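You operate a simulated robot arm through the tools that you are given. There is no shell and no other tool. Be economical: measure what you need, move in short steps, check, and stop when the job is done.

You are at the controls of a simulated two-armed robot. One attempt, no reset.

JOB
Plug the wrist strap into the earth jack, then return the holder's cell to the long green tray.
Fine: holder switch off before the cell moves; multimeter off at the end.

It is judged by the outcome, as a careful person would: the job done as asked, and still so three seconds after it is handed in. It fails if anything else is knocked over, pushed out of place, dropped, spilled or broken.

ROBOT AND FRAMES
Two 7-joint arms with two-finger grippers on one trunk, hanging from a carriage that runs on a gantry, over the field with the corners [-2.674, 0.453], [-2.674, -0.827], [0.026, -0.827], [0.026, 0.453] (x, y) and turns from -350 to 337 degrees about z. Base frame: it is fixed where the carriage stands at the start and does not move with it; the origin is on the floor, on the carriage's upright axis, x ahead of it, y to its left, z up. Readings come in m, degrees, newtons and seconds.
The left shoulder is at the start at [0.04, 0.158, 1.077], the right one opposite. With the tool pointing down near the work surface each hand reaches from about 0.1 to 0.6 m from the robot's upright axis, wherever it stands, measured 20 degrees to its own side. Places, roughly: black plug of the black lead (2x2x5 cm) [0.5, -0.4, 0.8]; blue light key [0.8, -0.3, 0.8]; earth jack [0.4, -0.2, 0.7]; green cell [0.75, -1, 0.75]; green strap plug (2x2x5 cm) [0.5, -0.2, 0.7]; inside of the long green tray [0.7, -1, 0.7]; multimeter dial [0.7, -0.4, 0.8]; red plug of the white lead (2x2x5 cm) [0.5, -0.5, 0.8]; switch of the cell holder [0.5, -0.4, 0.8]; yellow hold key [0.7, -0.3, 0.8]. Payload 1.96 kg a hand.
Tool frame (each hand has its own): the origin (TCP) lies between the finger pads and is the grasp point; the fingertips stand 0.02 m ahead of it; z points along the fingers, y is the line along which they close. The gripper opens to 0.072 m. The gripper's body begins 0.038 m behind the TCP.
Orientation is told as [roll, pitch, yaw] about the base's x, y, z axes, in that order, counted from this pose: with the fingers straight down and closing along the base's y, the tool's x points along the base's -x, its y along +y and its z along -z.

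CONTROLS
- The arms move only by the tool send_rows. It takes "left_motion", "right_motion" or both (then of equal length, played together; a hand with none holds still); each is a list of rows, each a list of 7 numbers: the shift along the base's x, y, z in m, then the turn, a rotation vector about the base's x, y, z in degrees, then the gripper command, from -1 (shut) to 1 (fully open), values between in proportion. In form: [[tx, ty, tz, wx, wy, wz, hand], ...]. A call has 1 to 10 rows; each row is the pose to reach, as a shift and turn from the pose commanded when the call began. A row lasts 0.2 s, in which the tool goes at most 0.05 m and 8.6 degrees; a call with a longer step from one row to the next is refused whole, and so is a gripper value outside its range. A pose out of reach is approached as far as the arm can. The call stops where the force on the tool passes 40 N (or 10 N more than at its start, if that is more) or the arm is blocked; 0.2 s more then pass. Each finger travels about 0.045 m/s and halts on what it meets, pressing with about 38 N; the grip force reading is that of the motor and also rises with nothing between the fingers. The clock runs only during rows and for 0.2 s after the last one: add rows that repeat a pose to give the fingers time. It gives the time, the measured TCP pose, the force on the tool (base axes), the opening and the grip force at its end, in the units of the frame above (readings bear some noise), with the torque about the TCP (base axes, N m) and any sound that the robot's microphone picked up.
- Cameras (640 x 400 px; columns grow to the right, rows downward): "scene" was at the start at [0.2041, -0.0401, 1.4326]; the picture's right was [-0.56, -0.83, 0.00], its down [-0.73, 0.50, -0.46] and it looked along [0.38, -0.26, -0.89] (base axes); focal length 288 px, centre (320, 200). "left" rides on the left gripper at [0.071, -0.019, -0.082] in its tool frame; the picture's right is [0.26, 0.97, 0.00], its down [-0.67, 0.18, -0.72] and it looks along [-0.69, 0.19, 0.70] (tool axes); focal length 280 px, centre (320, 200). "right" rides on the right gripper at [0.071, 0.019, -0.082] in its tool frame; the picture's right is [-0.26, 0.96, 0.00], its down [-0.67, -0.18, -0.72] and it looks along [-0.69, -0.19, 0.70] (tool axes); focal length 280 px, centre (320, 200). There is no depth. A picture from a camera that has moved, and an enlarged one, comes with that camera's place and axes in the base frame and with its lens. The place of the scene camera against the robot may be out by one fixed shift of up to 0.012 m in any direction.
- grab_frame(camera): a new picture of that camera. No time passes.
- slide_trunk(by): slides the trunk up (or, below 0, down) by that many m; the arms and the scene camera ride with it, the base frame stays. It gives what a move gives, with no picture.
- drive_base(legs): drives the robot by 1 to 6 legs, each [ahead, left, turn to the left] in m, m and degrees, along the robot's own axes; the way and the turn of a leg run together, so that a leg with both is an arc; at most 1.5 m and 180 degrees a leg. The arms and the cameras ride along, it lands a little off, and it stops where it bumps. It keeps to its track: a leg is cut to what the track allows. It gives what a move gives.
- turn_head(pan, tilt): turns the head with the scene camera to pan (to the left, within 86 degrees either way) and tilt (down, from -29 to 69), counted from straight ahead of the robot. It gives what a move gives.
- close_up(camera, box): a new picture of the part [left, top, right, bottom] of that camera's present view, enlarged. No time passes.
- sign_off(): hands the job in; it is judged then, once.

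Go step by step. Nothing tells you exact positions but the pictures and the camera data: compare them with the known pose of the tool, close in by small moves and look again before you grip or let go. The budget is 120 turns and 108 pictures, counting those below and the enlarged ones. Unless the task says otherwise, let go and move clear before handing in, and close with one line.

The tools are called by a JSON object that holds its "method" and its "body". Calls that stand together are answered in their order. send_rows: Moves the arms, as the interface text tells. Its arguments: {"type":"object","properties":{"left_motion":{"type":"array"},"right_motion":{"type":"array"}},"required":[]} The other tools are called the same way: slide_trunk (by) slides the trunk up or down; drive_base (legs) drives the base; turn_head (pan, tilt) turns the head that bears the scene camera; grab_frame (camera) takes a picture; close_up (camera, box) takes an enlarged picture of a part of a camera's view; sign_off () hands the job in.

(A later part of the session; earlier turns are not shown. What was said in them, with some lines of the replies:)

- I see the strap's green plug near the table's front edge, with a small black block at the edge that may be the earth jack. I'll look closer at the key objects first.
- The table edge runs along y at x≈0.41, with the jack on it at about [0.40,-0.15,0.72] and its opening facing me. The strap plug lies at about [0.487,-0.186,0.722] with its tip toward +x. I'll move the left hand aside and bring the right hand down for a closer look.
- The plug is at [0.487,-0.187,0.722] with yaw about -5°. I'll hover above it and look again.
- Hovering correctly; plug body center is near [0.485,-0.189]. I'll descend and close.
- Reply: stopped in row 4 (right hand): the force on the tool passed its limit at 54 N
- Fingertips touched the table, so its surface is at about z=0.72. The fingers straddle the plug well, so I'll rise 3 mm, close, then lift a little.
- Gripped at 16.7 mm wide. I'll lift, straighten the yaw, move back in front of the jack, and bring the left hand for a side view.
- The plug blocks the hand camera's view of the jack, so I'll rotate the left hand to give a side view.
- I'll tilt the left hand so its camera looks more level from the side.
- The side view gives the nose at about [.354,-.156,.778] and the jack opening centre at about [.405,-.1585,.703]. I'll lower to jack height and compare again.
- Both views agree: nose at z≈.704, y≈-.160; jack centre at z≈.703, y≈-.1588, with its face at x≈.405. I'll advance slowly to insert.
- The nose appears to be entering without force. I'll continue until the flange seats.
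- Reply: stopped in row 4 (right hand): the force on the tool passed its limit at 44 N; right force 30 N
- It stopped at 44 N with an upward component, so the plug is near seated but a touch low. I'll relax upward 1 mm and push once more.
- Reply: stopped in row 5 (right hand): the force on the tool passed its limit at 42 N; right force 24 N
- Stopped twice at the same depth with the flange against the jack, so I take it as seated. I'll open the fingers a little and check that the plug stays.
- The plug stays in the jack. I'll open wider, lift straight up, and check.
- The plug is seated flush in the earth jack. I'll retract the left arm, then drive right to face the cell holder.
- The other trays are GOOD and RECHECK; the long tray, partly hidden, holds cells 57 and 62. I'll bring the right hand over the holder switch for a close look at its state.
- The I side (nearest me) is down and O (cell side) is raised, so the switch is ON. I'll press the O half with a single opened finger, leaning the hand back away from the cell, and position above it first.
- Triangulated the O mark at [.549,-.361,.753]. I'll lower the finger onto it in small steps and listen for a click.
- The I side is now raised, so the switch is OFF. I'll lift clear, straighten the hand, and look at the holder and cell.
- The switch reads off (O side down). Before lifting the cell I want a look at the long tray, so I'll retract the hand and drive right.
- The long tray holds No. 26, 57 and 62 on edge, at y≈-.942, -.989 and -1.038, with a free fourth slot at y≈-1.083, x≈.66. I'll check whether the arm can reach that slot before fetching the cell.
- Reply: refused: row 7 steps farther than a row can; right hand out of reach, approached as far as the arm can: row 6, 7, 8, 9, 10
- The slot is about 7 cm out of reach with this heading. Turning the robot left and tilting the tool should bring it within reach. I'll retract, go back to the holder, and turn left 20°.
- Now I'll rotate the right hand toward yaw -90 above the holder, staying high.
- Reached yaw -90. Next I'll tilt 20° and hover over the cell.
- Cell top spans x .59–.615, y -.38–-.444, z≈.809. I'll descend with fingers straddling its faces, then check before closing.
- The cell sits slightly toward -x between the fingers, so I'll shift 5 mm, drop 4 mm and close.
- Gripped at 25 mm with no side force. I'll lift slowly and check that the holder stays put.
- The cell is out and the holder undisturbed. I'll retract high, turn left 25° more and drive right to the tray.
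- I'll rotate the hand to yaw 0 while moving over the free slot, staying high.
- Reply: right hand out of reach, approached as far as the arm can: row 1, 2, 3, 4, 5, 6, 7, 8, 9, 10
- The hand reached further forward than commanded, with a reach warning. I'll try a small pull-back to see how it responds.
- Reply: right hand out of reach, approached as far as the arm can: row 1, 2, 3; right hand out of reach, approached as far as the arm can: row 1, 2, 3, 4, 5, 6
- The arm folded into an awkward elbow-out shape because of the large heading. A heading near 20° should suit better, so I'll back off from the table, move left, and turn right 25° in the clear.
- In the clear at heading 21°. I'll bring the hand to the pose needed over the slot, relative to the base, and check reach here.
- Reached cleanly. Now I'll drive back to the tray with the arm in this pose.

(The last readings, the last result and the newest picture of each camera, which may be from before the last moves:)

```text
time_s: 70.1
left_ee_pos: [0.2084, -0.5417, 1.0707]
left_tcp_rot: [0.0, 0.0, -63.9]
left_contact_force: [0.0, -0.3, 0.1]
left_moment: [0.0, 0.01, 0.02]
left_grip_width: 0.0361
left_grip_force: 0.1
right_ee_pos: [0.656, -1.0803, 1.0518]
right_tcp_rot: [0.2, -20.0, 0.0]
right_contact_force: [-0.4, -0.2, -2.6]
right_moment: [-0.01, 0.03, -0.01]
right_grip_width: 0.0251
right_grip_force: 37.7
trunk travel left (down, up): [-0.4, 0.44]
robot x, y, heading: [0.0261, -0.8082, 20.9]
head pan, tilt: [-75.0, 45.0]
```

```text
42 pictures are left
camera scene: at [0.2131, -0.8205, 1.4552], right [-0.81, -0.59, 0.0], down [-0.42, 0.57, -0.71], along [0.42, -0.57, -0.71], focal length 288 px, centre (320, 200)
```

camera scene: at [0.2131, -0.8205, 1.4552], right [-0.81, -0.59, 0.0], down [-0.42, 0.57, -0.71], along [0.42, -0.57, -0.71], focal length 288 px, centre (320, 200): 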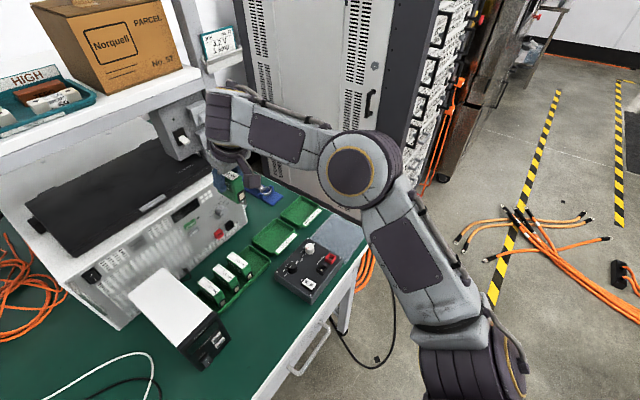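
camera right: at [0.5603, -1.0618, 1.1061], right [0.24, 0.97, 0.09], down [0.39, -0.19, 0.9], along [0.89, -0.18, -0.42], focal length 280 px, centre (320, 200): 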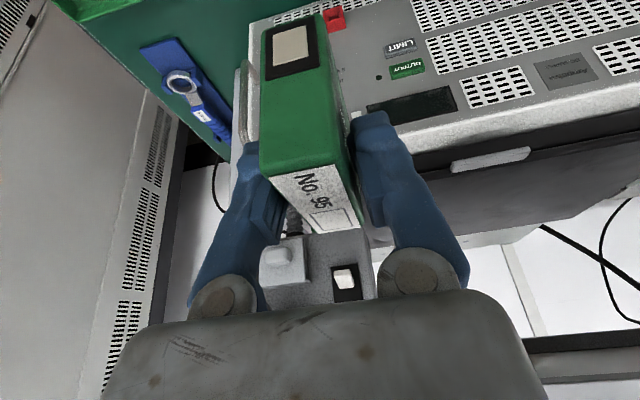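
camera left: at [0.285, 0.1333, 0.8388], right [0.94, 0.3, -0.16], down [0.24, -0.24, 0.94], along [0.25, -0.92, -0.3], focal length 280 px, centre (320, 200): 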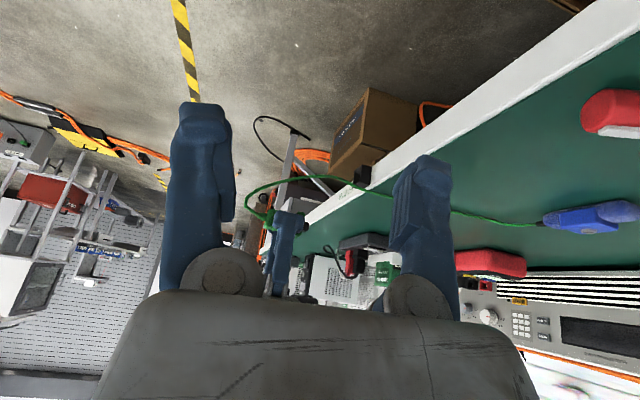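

Now over the slot. I'll lower partway, with the cell's bottom still above its neighbours, and look.

{"method": "send_rows", "body": {"right_motion": [[-0.004, -0.002, -0.03, 0, 0, 0, -1], [-0.007, -0.003, -0.06, 0, 0, 0, -1], [-0.007, -0.003, -0.09, 0, 0, 0, -1], [-0.007, -0.003, -0.12, 0, 0, 0, -1], [-0.007, -0.003, -0.15, 0, 0, 0, -1], [-0.007, -0.003, -0.175, 0, 0, 0, -1], [-0.007, -0.003, -0.19, 0, 0, 0, -1], [-0.007, -0.003, -0.19, 0, 0, 0, -1]]}}

{"method": "grab_frame", "body": {"camera": "right"}}

{"method": "grab_frame", "body": {"camera": "scene"}}

```text
time_s: 71.9
left_ee_pos: [0.2089, -0.5412, 1.0707]
left_tcp_rot: [0.1, -0.1, -63.9]
left_contact_force: [-0.6, 0.7, 0.4]
left_moment: [0.04, 0.01, 0.0]
left_grip_width: 0.0359
left_grip_force: 0.1
right_ee_pos: [0.6474, -1.0848, 0.8609]
right_tcp_rot: [0.2, -20.1, -0.1]
right_contact_force: [-0.2, 0.7, -2.5]
right_moment: [0.03, -0.01, -0.02]
right_grip_width: 0.025
right_grip_force: 38.2
trunk travel left (down, up): [-0.4, 0.44]
robot x, y, heading: [0.0216, -0.8096, 21.0]
head pan, tilt: [-75.0, 45.0]
```

```text
41 pictures are left
camera right: at [0.5532, -1.0662, 0.9153], right [0.24, 0.97, 0.09], down [0.39, -0.19, 0.9], along [0.89, -0.18, -0.42], focal length 280 px, centre (320, 200)
```

right: 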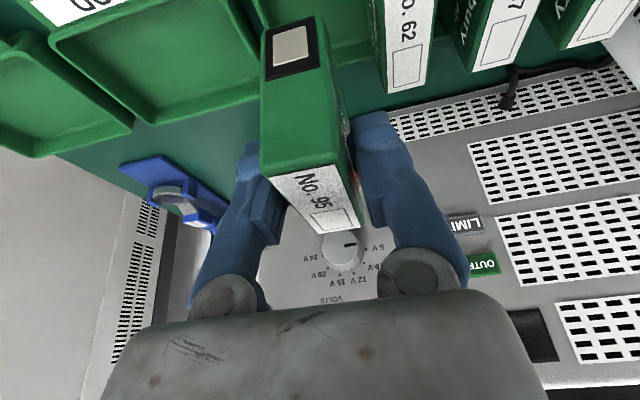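

```text
40 pictures are left
camera scene: at [0.2126, -0.8205, 1.4551], right [-0.81, -0.59, 0.0], down [-0.42, 0.57, -0.71], along [0.42, -0.57, -0.71], focal length 288 px, centre (320, 200)
```

scene: 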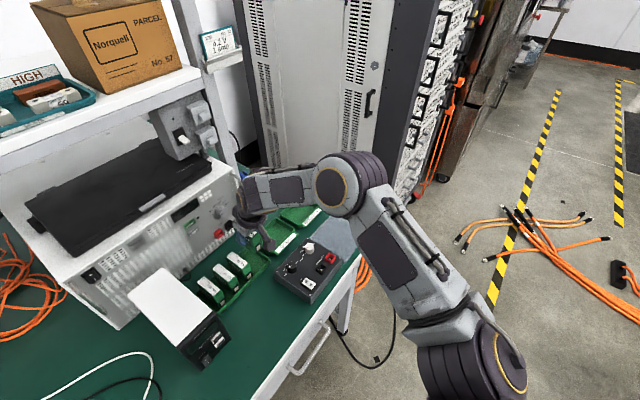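

Alignment is good: No. 62's face is at y≈-1.044 and the tray wall at ≈-1.11. I'll shift 7 mm to centre and lower close to the floor.

{"method": "send_rows", "body": {"right_motion": [[0.001, 0.007, -0.01, 0, 0, 0, -1], [0.001, 0.007, -0.03, 0, 0, 0, -1], [0.001, 0.007, -0.05, 0, 0, 0, -1], [0.001, 0.007, -0.063, 0, 0, 0, -1], [0.001, 0.007, -0.063, 0, 0, 0, -1]]}}

{"method": "grab_frame", "body": {"camera": "right"}}

{"method": "close_up", "body": {"camera": "scene", "box": [180, 190, 340, 310]}}

```text
time_s: 73.1
left_ee_pos: [0.2096, -0.5408, 1.0705]
left_tcp_rot: [0.0, 0.1, -63.9]
left_contact_force: [-0.4, 0.1, -0.6]
left_moment: [-0.04, 0.01, -0.02]
left_grip_width: 0.0359
left_grip_force: 0.0
right_ee_pos: [0.6479, -1.0761, 0.7992]
right_tcp_rot: [0.2, -20.0, 0.0]
right_contact_force: [0.2, -0.3, -2.9]
right_moment: [0.0, 0.04, 0.01]
right_grip_width: 0.0248
right_grip_force: 37.7
trunk travel left (down, up): [-0.4, 0.44]
robot x, y, heading: [0.0255, -0.812, 21.1]
head pan, tilt: [-75.0, 45.0]
```

```text
39 pictures are left
camera right: at [0.5538, -1.0583, 0.8526], right [0.24, 0.97, 0.09], down [0.39, -0.19, 0.9], along [0.89, -0.18, -0.42], focal length 280 px, centre (320, 200)
```

right: 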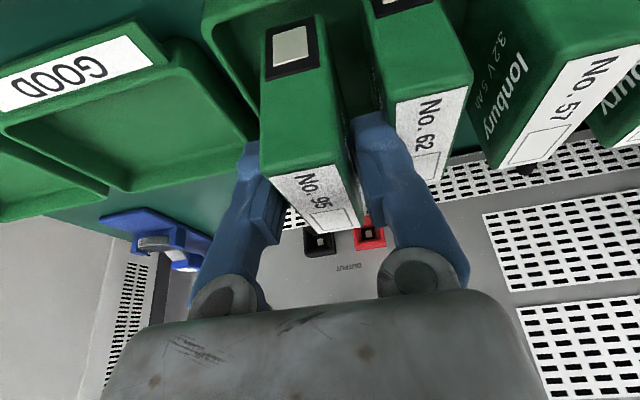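

```text
3.33 times, centred on (260, 250) of scene
camera zoom: at [0.2127, -0.8205, 1.4551], right [-0.81, -0.59, 0.0], down [-0.42, 0.57, -0.71], along [0.42, -0.57, -0.71], focal length 961 px, centre (520, 33)
```

zoom: 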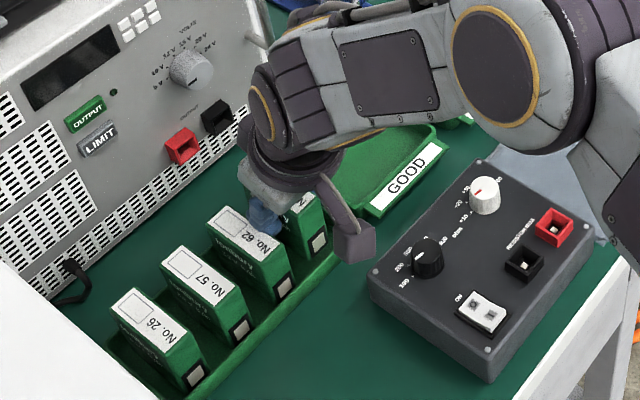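

It's lined up with the row. I'll lower slowly to contact.

{"method": "send_rows", "body": {"right_motion": [[0, 0, -0.005, 0, 0, 0, -1], [0, 0, -0.009, 0, 0, 0, -1], [0, 0, -0.012, 0, 0, 0, -1], [0, 0, -0.015, 0, 0, 0, -1], [0, 0, -0.015, 0, 0, 0, -1]]}}

{"method": "grab_frame", "body": {"camera": "right"}}

```text
time_s: 74.3
left_ee_pos: [0.2081, -0.5411, 1.0713]
left_tcp_rot: [-0.1, -0.1, -63.8]
left_contact_force: [0.0, -0.3, 0.6]
left_moment: [0.0, -0.01, -0.01]
left_grip_width: 0.0362
left_grip_force: 0.1
right_ee_pos: [0.6478, -1.0766, 0.7841]
right_tcp_rot: [0.1, -20.0, 0.1]
right_contact_force: [-0.2, -0.1, -1.8]
right_moment: [0.02, 0.01, 0.03]
right_grip_width: 0.0251
right_grip_force: 38.3
trunk travel left (down, up): [-0.4, 0.44]
robot x, y, heading: [0.0237, -0.8081, 21.2]
head pan, tilt: [-75.0, 45.0]
```

```text
37 pictures are left
camera right: at [0.5537, -1.0581, 0.8376], right [0.24, 0.97, 0.09], down [0.39, -0.19, 0.9], along [0.89, -0.18, -0.42], focal length 280 px, centre (320, 200)
```

right: 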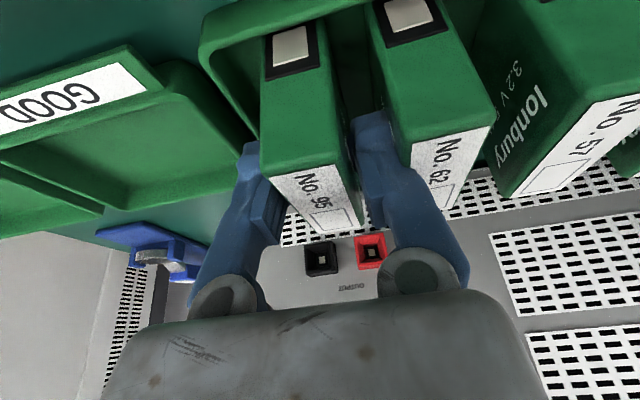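

{"method": "send_rows", "body": {"right_motion": [[0, 0, -0.0015, 0, 0, 0, -1], [0, 0, -0.003, 0, 0, 0, -1], [0, 0, -0.0045, 0, 0, 0, -1], [0, 0, -0.006, 0, 0, 0, -1]]}}

```text
time_s: 75.3
left_ee_pos: [0.2099, -0.5425, 1.0702]
left_tcp_rot: [0.0, 0.0, -63.9]
left_contact_force: [0.6, 0.5, 0.2]
left_moment: [0.02, -0.02, 0.0]
left_grip_width: 0.0361
left_grip_force: 0.1
right_ee_pos: [0.6505, -1.0754, 0.7807]
right_tcp_rot: [0.3, -20.1, 0.2]
right_contact_force: [-10.3, 3.2, 32.4]
right_moment: [0.02, -0.12, 0.09]
right_grip_width: 0.0252
right_grip_force: 37.9
trunk travel left (down, up): [-0.4, 0.44]
robot x, y, heading: [0.0251, -0.8057, 21.1]
head pan, tilt: [-75.0, 45.0]
```

The cell is on the tray floor (32 N upward). I'll unload 2 mm, then open just enough.

{"method": "send_rows", "body": {"right_motion": [[0, 0, 0.0025, 0, 0, 0, -1], [0, 0, 0.0025, 0, 0, 0, -0.2], [0, 0, 0.0025, 0, 0, 0, -0.05], [0, 0, 0.0025, 0, 0, 0, -0.05]]}}

{"method": "grab_frame", "body": {"camera": "right"}}

```text
time_s: 76.3
left_ee_pos: [0.2081, -0.5407, 1.0701]
left_tcp_rot: [0.1, 0.0, -63.8]
left_contact_force: [-0.1, -0.6, -0.1]
left_moment: [0.01, -0.03, -0.02]
left_grip_width: 0.0361
left_grip_force: 0.2
right_ee_pos: [0.6498, -1.0762, 0.7794]
right_tcp_rot: [0.1, -20.0, 0.0]
right_contact_force: [-0.5, -0.6, 0.4]
right_moment: [0.0, 0.01, 0.01]
right_grip_width: 0.0338
right_grip_force: 0.0
trunk travel left (down, up): [-0.4, 0.44]
robot x, y, heading: [0.0226, -0.8056, 21.1]
head pan, tilt: [-75.0, 45.0]
```

```text
36 pictures are left
camera right: at [0.5538, -1.0579, 0.8345], right [0.24, 0.97, 0.09], down [0.39, -0.19, 0.9], along [0.89, -0.18, -0.42], focal length 280 px, centre (320, 200)
```

right: 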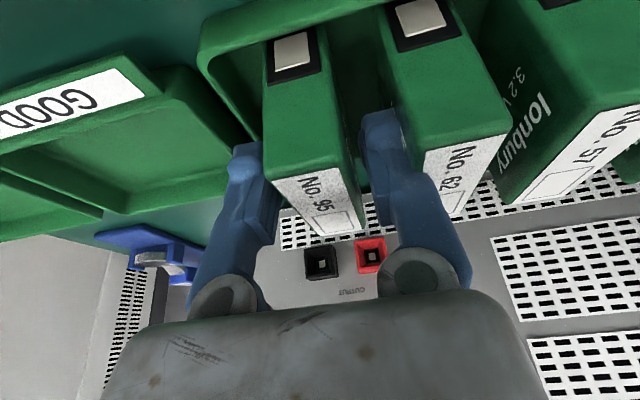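

Released, and the cell stands on its own. I'll lift straight up slowly.

{"method": "send_rows", "body": {"right_motion": [[0, 0, 0.008, 0, 0, 0, -0.05], [0, 0, 0.02, 0, 0, 0, -0.05], [0, 0, 0.04, 0, 0, 0, -0.05], [0, 0, 0.07, 0, 0, 0, -0.05], [0, 0, 0.1, 0, 0, 0, -0.05], [-0.02, 0, 0.14, 0, 0, 0, -0.05], [-0.05, 0, 0.18, 0, 0, 0, -0.05], [-0.09, 0, 0.2, 0, 0, 0, -0.05]]}}

{"method": "grab_frame", "body": {"camera": "right"}}

{"method": "close_up", "body": {"camera": "scene", "box": [180, 190, 340, 310]}}

```text
time_s: 78.1
left_ee_pos: [0.2085, -0.542, 1.0699]
left_tcp_rot: [0.0, 0.1, -63.8]
left_contact_force: [0.5, 0.3, -0.7]
left_moment: [-0.05, 0.01, 0.01]
left_grip_width: 0.0361
left_grip_force: 0.1
right_ee_pos: [0.5585, -1.078, 0.9799]
right_tcp_rot: [0.2, -20.0, 0.1]
right_contact_force: [0.5, 0.2, -0.1]
right_moment: [0.01, -0.03, -0.01]
right_grip_width: 0.0342
right_grip_force: 0.0
trunk travel left (down, up): [-0.4, 0.44]
robot x, y, heading: [0.0219, -0.8081, 21.0]
head pan, tilt: [-75.0, 45.0]
```

```text
35 pictures are left
camera right: at [0.4626, -1.0591, 1.0336], right [0.24, 0.97, 0.09], down [0.39, -0.19, 0.9], along [0.89, -0.18, -0.42], focal length 280 px, centre (320, 200)
```

right: 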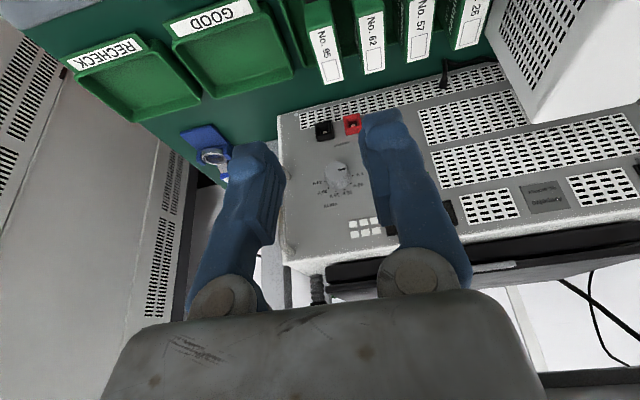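

```text
3.33 times, centred on (260, 250) of scene
camera zoom: at [0.2123, -0.8206, 1.455], right [-0.81, -0.59, 0.0], down [-0.42, 0.57, -0.71], along [0.42, -0.57, -0.71], focal length 961 px, centre (520, 33)
```

zoom: 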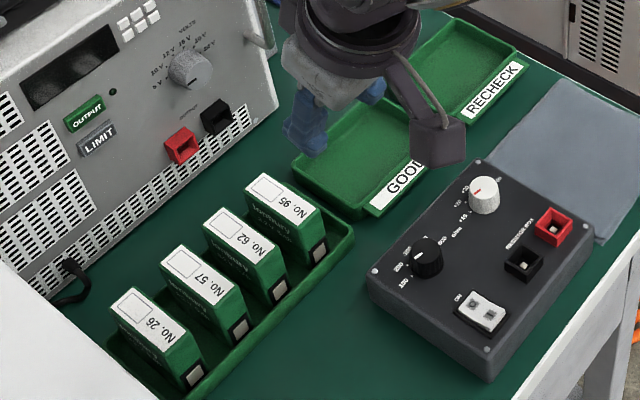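

Cell 95 stands in the long tray beside No. 62. Now the multimeter: I'll back off, go left and turn to heading ~45°, which gives more forward reach.

{"method": "drive_base", "body": {"legs": [[-0.14, 0.054, 0], [0.179, 0.467, 0], [0, 0, 24]]}}

{"method": "turn_head", "body": {"pan": -40, "tilt": 45}}

{"method": "grab_frame", "body": {"camera": "scene"}}

{"method": "grab_frame", "body": {"camera": "right"}}

```text
time_s: 83.2
left_ee_pos: [-0.0571, 0.0046, 1.0698]
left_tcp_rot: [-0.1, 0.0, -40.7]
left_contact_force: [0.3, 0.4, -0.1]
left_moment: [0.04, 0.0, 0.01]
left_grip_width: 0.0359
left_grip_force: 0.1
right_ee_pos: [0.4756, -0.3512, 0.9797]
right_tcp_rot: [0.3, -20.0, 23.2]
right_contact_force: [0.1, 0.2, 0.5]
right_moment: [0.0, 0.0, 0.0]
right_grip_width: 0.0341
right_grip_force: 0.1
trunk travel left (down, up): [-0.4, 0.44]
robot x, y, heading: [-0.1195, -0.3173, 44.4]
head pan, tilt: [-75.0, 45.0]
```

```text
time_s: 84.2
left_ee_pos: [-0.056, 0.0041, 1.0706]
left_tcp_rot: [0.0, 0.0, -40.8]
left_contact_force: [0.0, 0.1, -0.1]
left_moment: [-0.01, 0.06, -0.01]
left_grip_width: 0.0357
left_grip_force: 0.0
right_ee_pos: [0.4762, -0.3496, 0.9809]
right_tcp_rot: [0.2, -20.0, 23.2]
right_contact_force: [0.0, 0.7, 0.8]
right_moment: [-0.01, -0.01, 0.03]
right_grip_width: 0.0342
right_grip_force: 0.1
trunk travel left (down, up): [-0.4, 0.44]
robot x, y, heading: [-0.1247, -0.3131, 44.6]
head pan, tilt: [-40.0, 45.0]
```

```text
33 pictures are left
camera scene: at [0.0661, -0.1998, 1.4551], right [0.07, -1.0, 0.0], down [-0.71, -0.05, -0.71], along [0.71, 0.05, -0.71], focal length 288 px, centre (320, 200)
```

scene: 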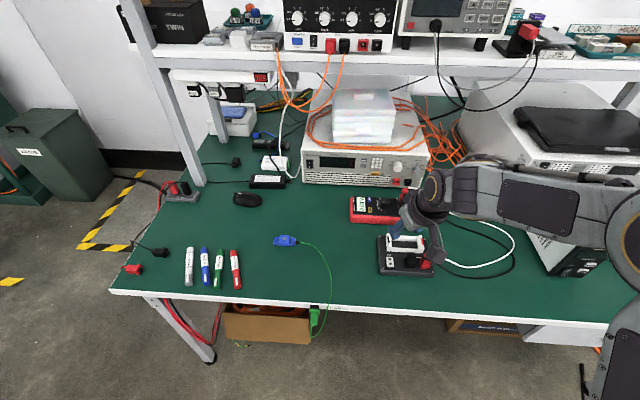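

```text
32 pictures are left
camera right: at [0.3816, -0.3706, 1.0336], right [-0.16, 0.98, 0.09], down [0.43, -0.02, 0.9], along [0.89, 0.18, -0.42], focal length 280 px, centre (320, 200)
```

right: 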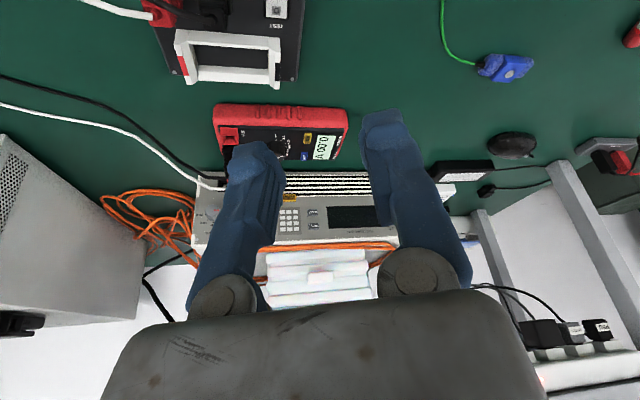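

{"method": "close_up", "body": {"camera": "right", "box": [200, 90, 360, 190]}}

{"method": "close_up", "body": {"camera": "scene", "box": [335, 170, 425, 240]}}

```text
4.00 times, centred on (280, 140) of right
camera zoom: at [0.3816, -0.3706, 1.0336], right [-0.16, 0.98, 0.09], down [0.43, -0.02, 0.9], along [0.89, 0.18, -0.42], focal length 1122 px, centre (480, 440)
```

zoom: 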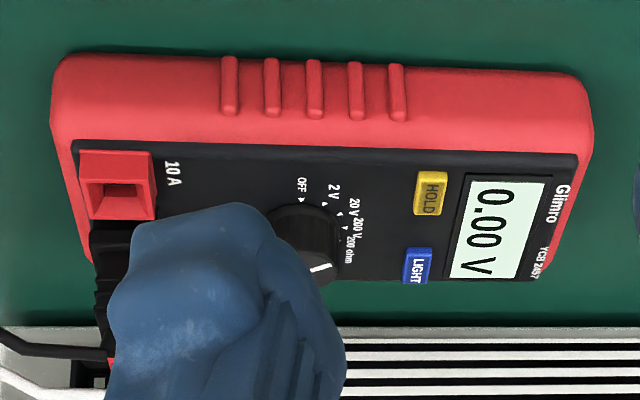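

```text
5.71 times, centred on (380, 205) of scene
camera zoom: at [0.0661, -0.1998, 1.4551], right [0.07, -1.0, 0.0], down [-0.71, -0.05, -0.71], along [0.71, 0.05, -0.71], focal length 1647 px, centre (-23, 171)
```

zoom: 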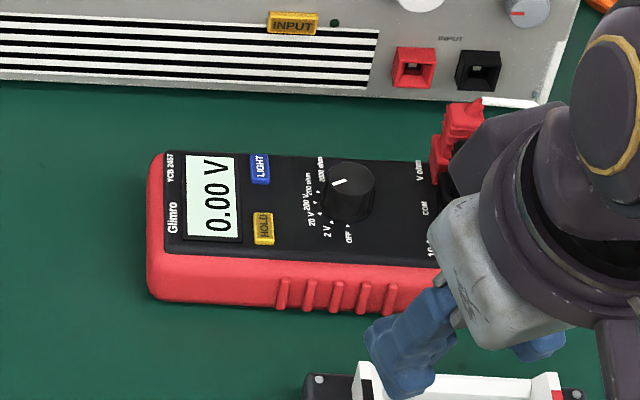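

{"method": "close_up", "body": {"camera": "scene", "box": [374, 196, 402, 216]}}

{"method": "close_up", "body": {"camera": "right", "box": [262, 128, 302, 168]}}

```text
16.00 times, centred on (388, 206) of scene
camera zoom: at [0.0661, -0.1998, 1.4551], right [0.07, -1.0, 0.0], down [-0.71, -0.05, -0.71], along [0.71, 0.05, -0.71], focal length 4612 px, centre (-768, 104)
```

zoom: 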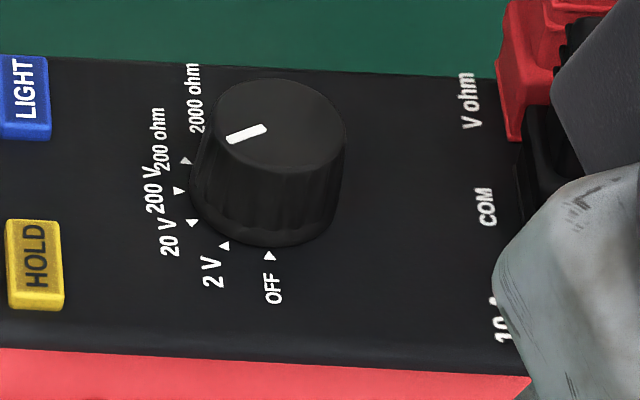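

```text
10.00 times, centred on (282, 148) of right
camera zoom: at [0.3816, -0.3706, 1.0336], right [-0.16, 0.98, 0.09], down [0.43, -0.02, 0.9], along [0.89, 0.18, -0.42], focal length 2804 px, centre (700, 720)
```

zoom: 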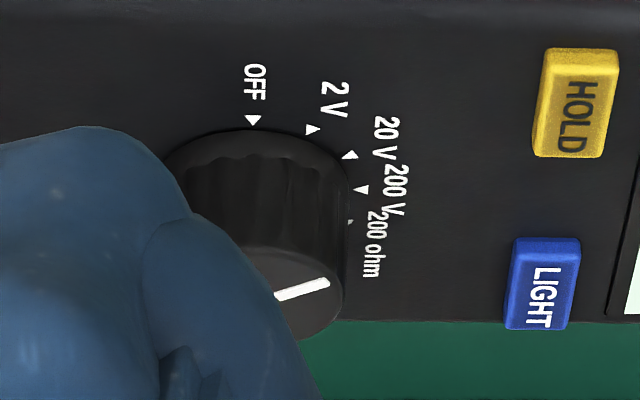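

The pointer is at 20 V and OFF is 54° counter-clockwise from above. The knob is about 30 mm wide and can be gripped. I'll square the hand, open it, and drive closer for precise measurement.

{"method": "send_rows", "body": {"right_motion": [[0, 0, 0, 0, 0, -8, 1], [0, 0, 0, 0, 0, -16, 1], [0, -0.01, 0, 0, 0, -23.2, 1], [0, -0.01, 0, 0, 0, -23.2, 1]]}}

{"method": "drive_base", "body": {"legs": [[0.105, -0.104, 0]]}}

{"method": "grab_frame", "body": {"camera": "right"}}

```text
time_s: 85.2
left_ee_pos: [-0.0563, 0.004, 1.071]
left_tcp_rot: [0.1, 0.1, -40.7]
left_contact_force: [-0.4, 1.2, 0.3]
left_moment: [0.0, -0.03, -0.02]
left_grip_width: 0.036
left_grip_force: 0.1
right_ee_pos: [0.4758, -0.3611, 0.9784]
right_tcp_rot: [0.2, -20.0, -0.2]
right_contact_force: [-0.1, -0.3, 0.8]
right_moment: [0.0, 0.0, 0.0]
right_grip_width: 0.072
right_grip_force: 0.0
trunk travel left (down, up): [-0.4, 0.44]
robot x, y, heading: [-0.1214, -0.3099, 44.6]
head pan, tilt: [-40.0, 45.0]
```

```text
time_s: 86.6
left_ee_pos: [0.0892, 0.0037, 1.0699]
left_tcp_rot: [0.1, 0.0, -40.6]
left_contact_force: [0.4, 0.2, -0.1]
left_moment: [0.01, -0.01, -0.03]
left_grip_width: 0.0358
left_grip_force: 0.1
right_ee_pos: [0.624, -0.3622, 0.9793]
right_tcp_rot: [0.1, -20.0, 0.0]
right_contact_force: [0.3, 0.8, 0.5]
right_moment: [0.0, 0.07, 0.02]
right_grip_width: 0.0722
right_grip_force: 0.1
trunk travel left (down, up): [-0.4, 0.44]
robot x, y, heading: [0.0237, -0.3146, 44.3]
head pan, tilt: [-40.0, 45.0]
```

```text
27 pictures are left
camera right: at [0.529, -0.3424, 1.0339], right [0.24, 0.97, 0.09], down [0.39, -0.19, 0.9], along [0.89, -0.18, -0.42], focal length 280 px, centre (320, 200)
```

right: 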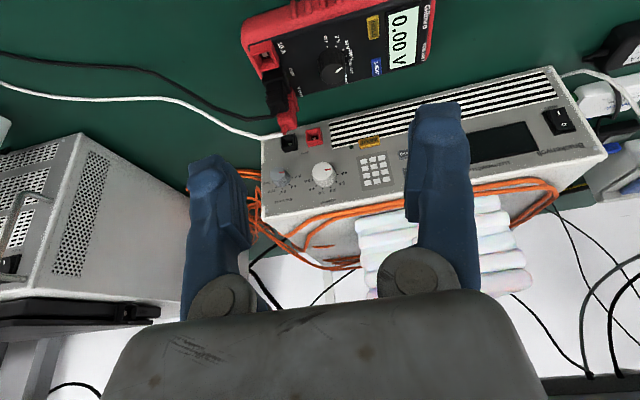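

{"method": "close_up", "body": {"camera": "right", "box": [300, 35, 370, 95]}}

```text
6.67 times, centred on (335, 65) of right
camera zoom: at [0.529, -0.3424, 1.0339], right [0.24, 0.97, 0.09], down [0.39, -0.19, 0.9], along [0.89, -0.18, -0.42], focal length 1869 px, centre (220, 1100)
```

zoom: 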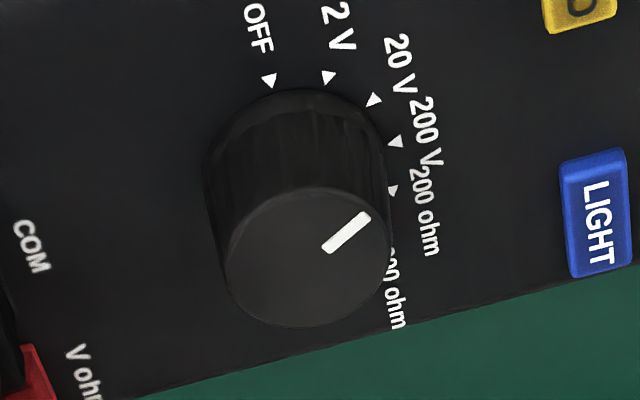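

Meter face is at z≈.771, with the knob at [.746,-.358] and its top near .787. I'll move to a hover over the knob at yaw -45°, so I can turn +60° from there.

{"method": "send_rows", "body": {"right_motion": [[0.02, 0.002, -0.01, 0, 0, -8, 0.2], [0.04, 0.004, -0.03, 0, 0, -16, 0.2], [0.06, 0.006, -0.05, 0, 0, -24, 0.2], [0.08, 0.008, -0.07, 0, 0, -32, 0.2], [0.1, 0.008, -0.09, 0, 0, -40, 0.2], [0.118, 0.008, -0.109, 0, 0, -45, 0.2], [0.118, 0.008, -0.109, 0, 0, -45, 0.2]]}}

{"method": "grab_frame", "body": {"camera": "right"}}

```text
time_s: 88.2
left_ee_pos: [0.0917, 0.0049, 1.07]
left_tcp_rot: [0.0, 0.0, -40.7]
left_contact_force: [-0.3, -0.1, -0.5]
left_moment: [-0.01, 0.04, 0.01]
left_grip_width: 0.0361
left_grip_force: 0.0
right_ee_pos: [0.7436, -0.3548, 0.8705]
right_tcp_rot: [0.1, -20.1, -45.0]
right_contact_force: [0.3, 0.0, -0.2]
right_moment: [-0.01, -0.01, -0.05]
right_grip_width: 0.043
right_grip_force: 0.0
trunk travel left (down, up): [-0.4, 0.44]
robot x, y, heading: [0.0271, -0.3145, 44.4]
head pan, tilt: [-40.0, 45.0]
```

```text
25 pictures are left
camera right: at [0.6895, -0.274, 0.9246], right [0.86, 0.51, 0.09], down [0.14, -0.41, 0.9], along [0.5, -0.76, -0.42], focal length 280 px, centre (320, 200)
```

right: 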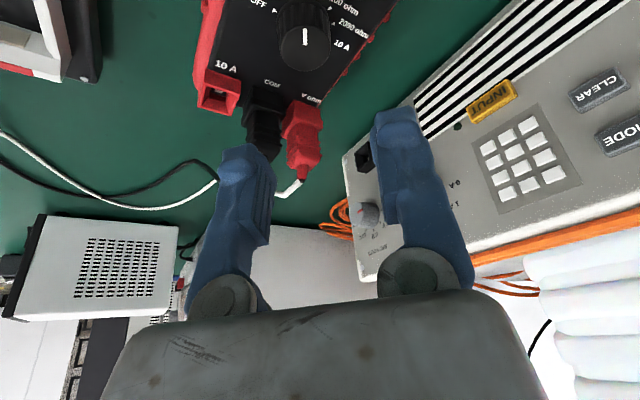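

Good: knob axis at about [.747,-.360], between the fingers. I'll descend to straddle it.

{"method": "send_rows", "body": {"right_motion": [[0, -0.001, -0.03, 0, 0, 0, 0.2], [0, -0.001, -0.05, 0, 0, 0, 0.2], [0, -0.001, -0.065, 0, 0, 0, 0.2], [0, -0.001, -0.072, 0, 0, 0, 0.2], [0, -0.001, -0.072, 0, 0, 0, 0.2]]}}

{"method": "grab_frame", "body": {"camera": "right"}}

```text
time_s: 89.4
left_ee_pos: [0.0898, 0.0028, 1.0704]
left_tcp_rot: [0.0, 0.0, -40.7]
left_contact_force: [0.2, 0.1, -1.2]
left_moment: [-0.01, 0.02, 0.0]
left_grip_width: 0.0359
left_grip_force: 0.2
right_ee_pos: [0.7412, -0.3563, 0.7986]
right_tcp_rot: [0.2, -20.0, -45.0]
right_contact_force: [0.2, 0.3, 1.2]
right_moment: [-0.03, 0.02, 0.02]
right_grip_width: 0.043
right_grip_force: 0.2
trunk travel left (down, up): [-0.4, 0.44]
robot x, y, heading: [0.0266, -0.3166, 44.2]
head pan, tilt: [-40.0, 45.0]
```

```text
24 pictures are left
camera right: at [0.6876, -0.2753, 0.8523], right [0.86, 0.51, 0.09], down [0.14, -0.41, 0.9], along [0.5, -0.76, -0.42], focal length 280 px, centre (320, 200)
```

right: 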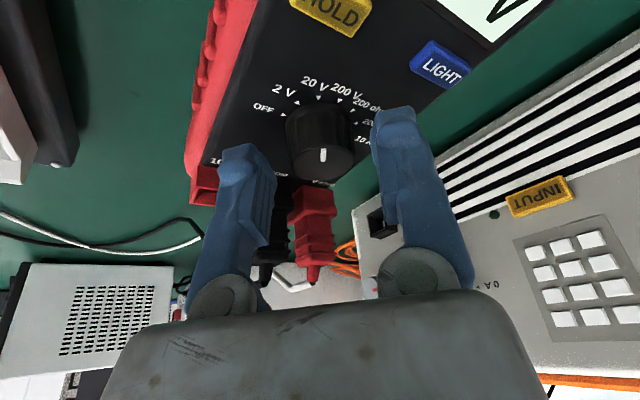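

The knob is centred between the fingers and its pointer is on 20 V. I'll close gently on it.

{"method": "send_rows", "body": {"right_motion": [[0, 0, 0, 0, 0, 0, 0], [0, 0, 0, 0, 0, 0, -0.2], [0, 0, 0, 0, 0, 0, -0.3], [0, 0, 0, 0, 0, 0, -0.3]]}}

{"method": "grab_frame", "body": {"camera": "right"}}

```text
time_s: 90.4
left_ee_pos: [0.0915, 0.0054, 1.0701]
left_tcp_rot: [0.0, 0.0, -40.8]
left_contact_force: [-0.2, 0.8, -0.5]
left_moment: [-0.03, 0.03, 0.01]
left_grip_width: 0.0364
left_grip_force: 0.1
right_ee_pos: [0.7412, -0.3546, 0.7982]
right_tcp_rot: [0.2, -20.0, -44.9]
right_contact_force: [1.5, 2.5, 0.3]
right_moment: [0.02, -0.01, 0.01]
right_grip_width: 0.0267
right_grip_force: 0.7
trunk travel left (down, up): [-0.4, 0.44]
robot x, y, heading: [0.0294, -0.3128, 44.2]
head pan, tilt: [-40.0, 45.0]
```

```text
23 pictures are left
camera right: at [0.6879, -0.2747, 0.8526], right [0.86, 0.51, 0.09], down [0.14, -0.41, 0.9], along [0.5, -0.76, -0.42], focal length 280 px, centre (320, 200)
```

right: 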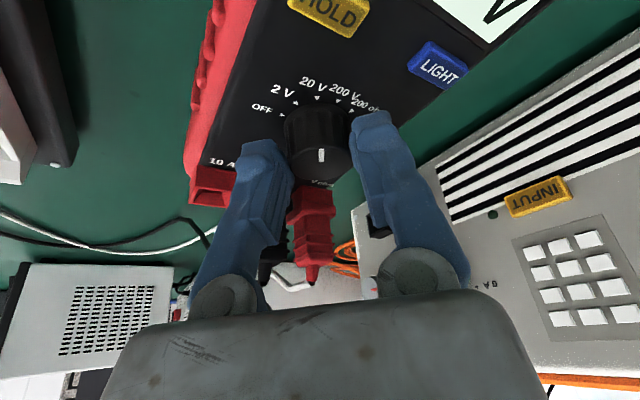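

Contact at ~27 mm. I'll firm up the grip and turn about +58° counter-clockwise.

{"method": "send_rows", "body": {"right_motion": [[0, 0, 0, 0, 0, 0, -0.6], [0, 0, 0, 0, 0, 0, -0.6], [0.0, -0.0006, 0, 0, 0, 7, -0.6], [0.0, -0.0013, 0, 0, 0, 14, -0.6], [-0.0001, -0.0019, 0, 0, 0, 21, -0.6], [-0.0003, -0.0026, 0, 0, 0, 28, -0.6], [-0.0005, -0.0033, 0, 0, 0, 35, -0.6], [-0.0008, -0.004, 0, 0, 0, 42, -0.6], [-0.001, -0.0046, 0, 0, 0, 49, -0.6], [-0.0014, -0.0053, 0, 0, 0, 57, -0.6]]}}

{"method": "grab_frame", "body": {"camera": "right"}}

```text
time_s: 92.6
left_ee_pos: [0.0909, 0.0031, 1.0697]
left_tcp_rot: [0.0, 0.0, -40.7]
left_contact_force: [0.0, 0.1, -0.4]
left_moment: [-0.01, 0.0, 0.01]
left_grip_width: 0.0358
left_grip_force: 0.1
right_ee_pos: [0.7397, -0.3595, 0.7982]
right_tcp_rot: [0.2, -20.0, 12.2]
right_contact_force: [-4.2, -0.7, 7.6]
right_moment: [0.01, 0.2, 0.04]
right_grip_width: 0.0257
right_grip_force: 37.5
trunk travel left (down, up): [-0.4, 0.44]
robot x, y, heading: [0.0292, -0.3105, 44.2]
head pan, tilt: [-40.0, 45.0]
```

```text
22 pictures are left
camera right: at [0.6433, -0.3618, 0.8524], right [0.04, 0.99, 0.09], down [0.42, -0.1, 0.9], along [0.91, 0.01, -0.42], focal length 280 px, centre (320, 200)
```

right: 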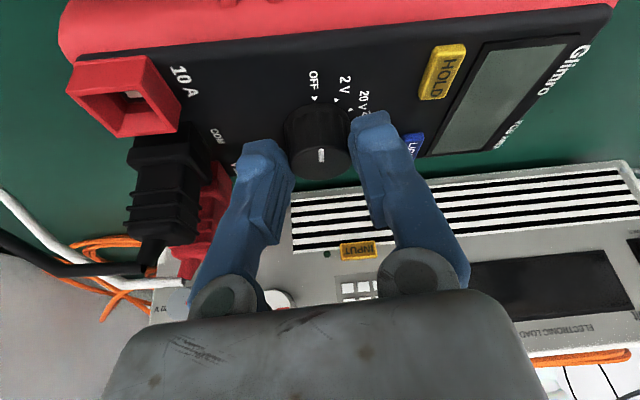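

The display is blank and the pointer is on OFF. I'll release, lift straight up and check.

{"method": "send_rows", "body": {"right_motion": [[0, 0, 0, 0, 0, 0, -0.3], [0, 0, 0, 0, 0, 0, 0], [0, 0, 0, 0, 0, 0, 0], [0, 0, 0.02, 0, 0, 0, 0], [0, 0, 0.05, 0, 0, 0, 0], [0, 0, 0.09, 0, 0, 0, 0], [-0.03, 0, 0.12, 0, 0, 0, 0], [-0.07, 0, 0.15, 0, 0, 0, 0], [-0.11, 0, 0.17, 0, 0, 0, 0], [-0.15, 0, 0.19, 0, 0, 0, 0]]}}

{"method": "grab_frame", "body": {"camera": "right"}}

{"method": "drive_base", "body": {"legs": [[-0.105, 0.104, 0]]}}

{"method": "grab_frame", "body": {"camera": "scene"}}

```text
time_s: 94.8
left_ee_pos: [0.0888, 0.0042, 1.0709]
left_tcp_rot: [0.0, 0.0, -40.7]
left_contact_force: [0.3, -1.0, -0.1]
left_moment: [-0.02, 0.02, -0.01]
left_grip_width: 0.0359
left_grip_force: 0.1
right_ee_pos: [0.5889, -0.3594, 0.9901]
right_tcp_rot: [0.2, -20.0, 12.0]
right_contact_force: [0.0, -0.1, -0.3]
right_moment: [0.0, -0.03, 0.0]
right_grip_width: 0.0359
right_grip_force: 0.0
trunk travel left (down, up): [-0.4, 0.44]
robot x, y, heading: [0.0248, -0.3145, 44.4]
head pan, tilt: [-40.0, 45.0]
```

```text
21 pictures are left
camera right: at [0.4913, -0.36, 1.0442], right [0.04, 0.99, 0.09], down [0.42, -0.1, 0.9], along [0.91, 0.0, -0.42], focal length 280 px, centre (320, 200)
```

right: 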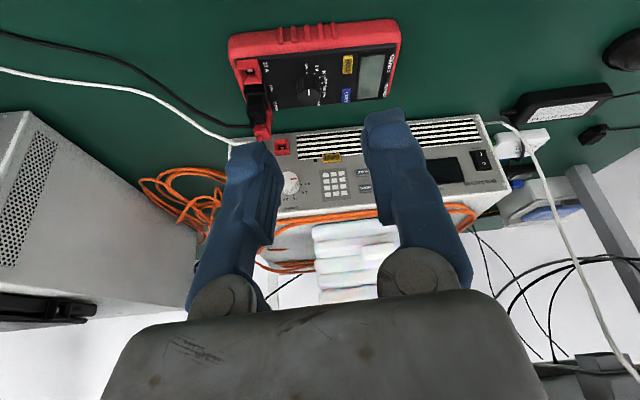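

```text
time_s: 96.2
left_ee_pos: [-0.0578, 0.0054, 1.0698]
left_tcp_rot: [0.1, 0.0, -40.7]
left_contact_force: [-0.3, 0.3, 0.1]
left_moment: [-0.01, 0.02, 0.01]
left_grip_width: 0.0358
left_grip_force: 0.0
right_ee_pos: [0.4395, -0.3569, 0.9889]
right_tcp_rot: [0.3, -20.0, 12.1]
right_contact_force: [-0.5, 0.4, -1.3]
right_moment: [0.02, -0.01, 0.01]
right_grip_width: 0.0361
right_grip_force: 0.1
trunk travel left (down, up): [-0.4, 0.44]
robot x, y, heading: [-0.1246, -0.3114, 44.1]
head pan, tilt: [-40.0, 45.0]
```

```text
20 pictures are left
camera scene: at [0.0642, -0.1988, 1.455], right [0.07, -1.0, 0.0], down [-0.71, -0.05, -0.71], along [0.7, 0.05, -0.71], focal length 288 px, centre (320, 200)
```

scene: 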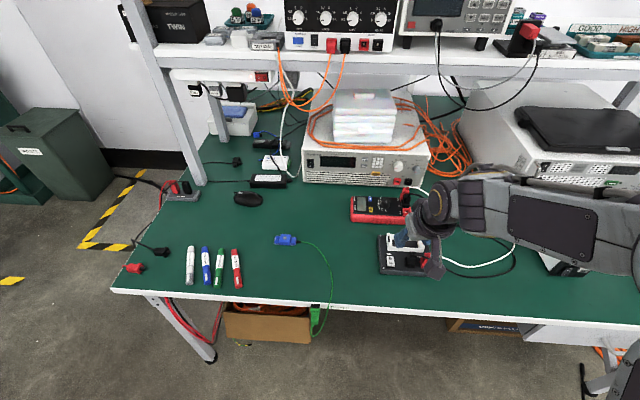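

{"method": "close_up", "body": {"camera": "scene", "box": [290, 280, 350, 345]}}

{"method": "close_up", "body": {"camera": "scene", "box": [340, 180, 440, 285]}}

```text
6.15 times, centred on (320, 312) of scene
camera zoom: at [0.0642, -0.1988, 1.455], right [0.07, -1.0, 0.0], down [-0.71, -0.05, -0.71], along [0.7, 0.05, -0.71], focal length 1774 px, centre (320, -492)
```

zoom: 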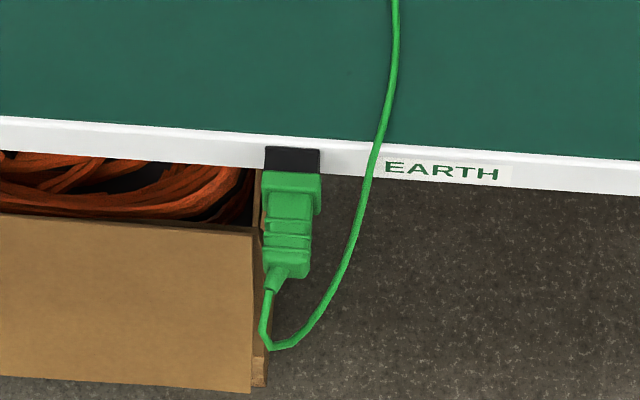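

```text
3.81 times, centred on (390, 232) of scene
camera zoom: at [0.0642, -0.1988, 1.455], right [0.07, -1.0, 0.0], down [-0.71, -0.05, -0.71], along [0.7, 0.05, -0.71], focal length 1098 px, centre (53, 76)
```

zoom: 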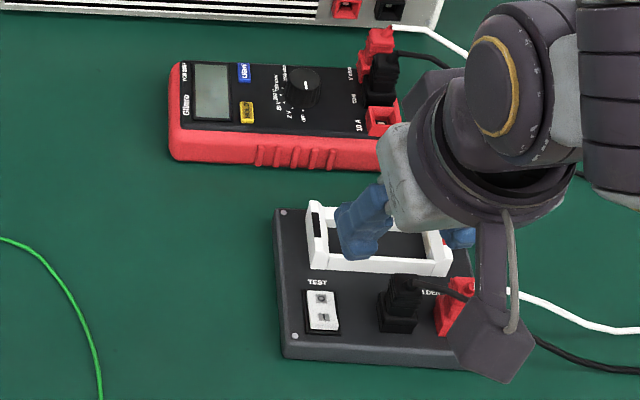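

The strap plug is seated, the holder is off and empty, the meter is blank at OFF, cell 95 is in the long tray, and the hands are clear. I'm handing in.

{"method": "sign_off", "body": {}}

```text
The job is handed in.
```

The job is done and handed in: the wrist strap is plugged into the earth jack, cell No. 95 is in the long green tray, and both the holder switch (set before the cell moved) and the multimeter are off.
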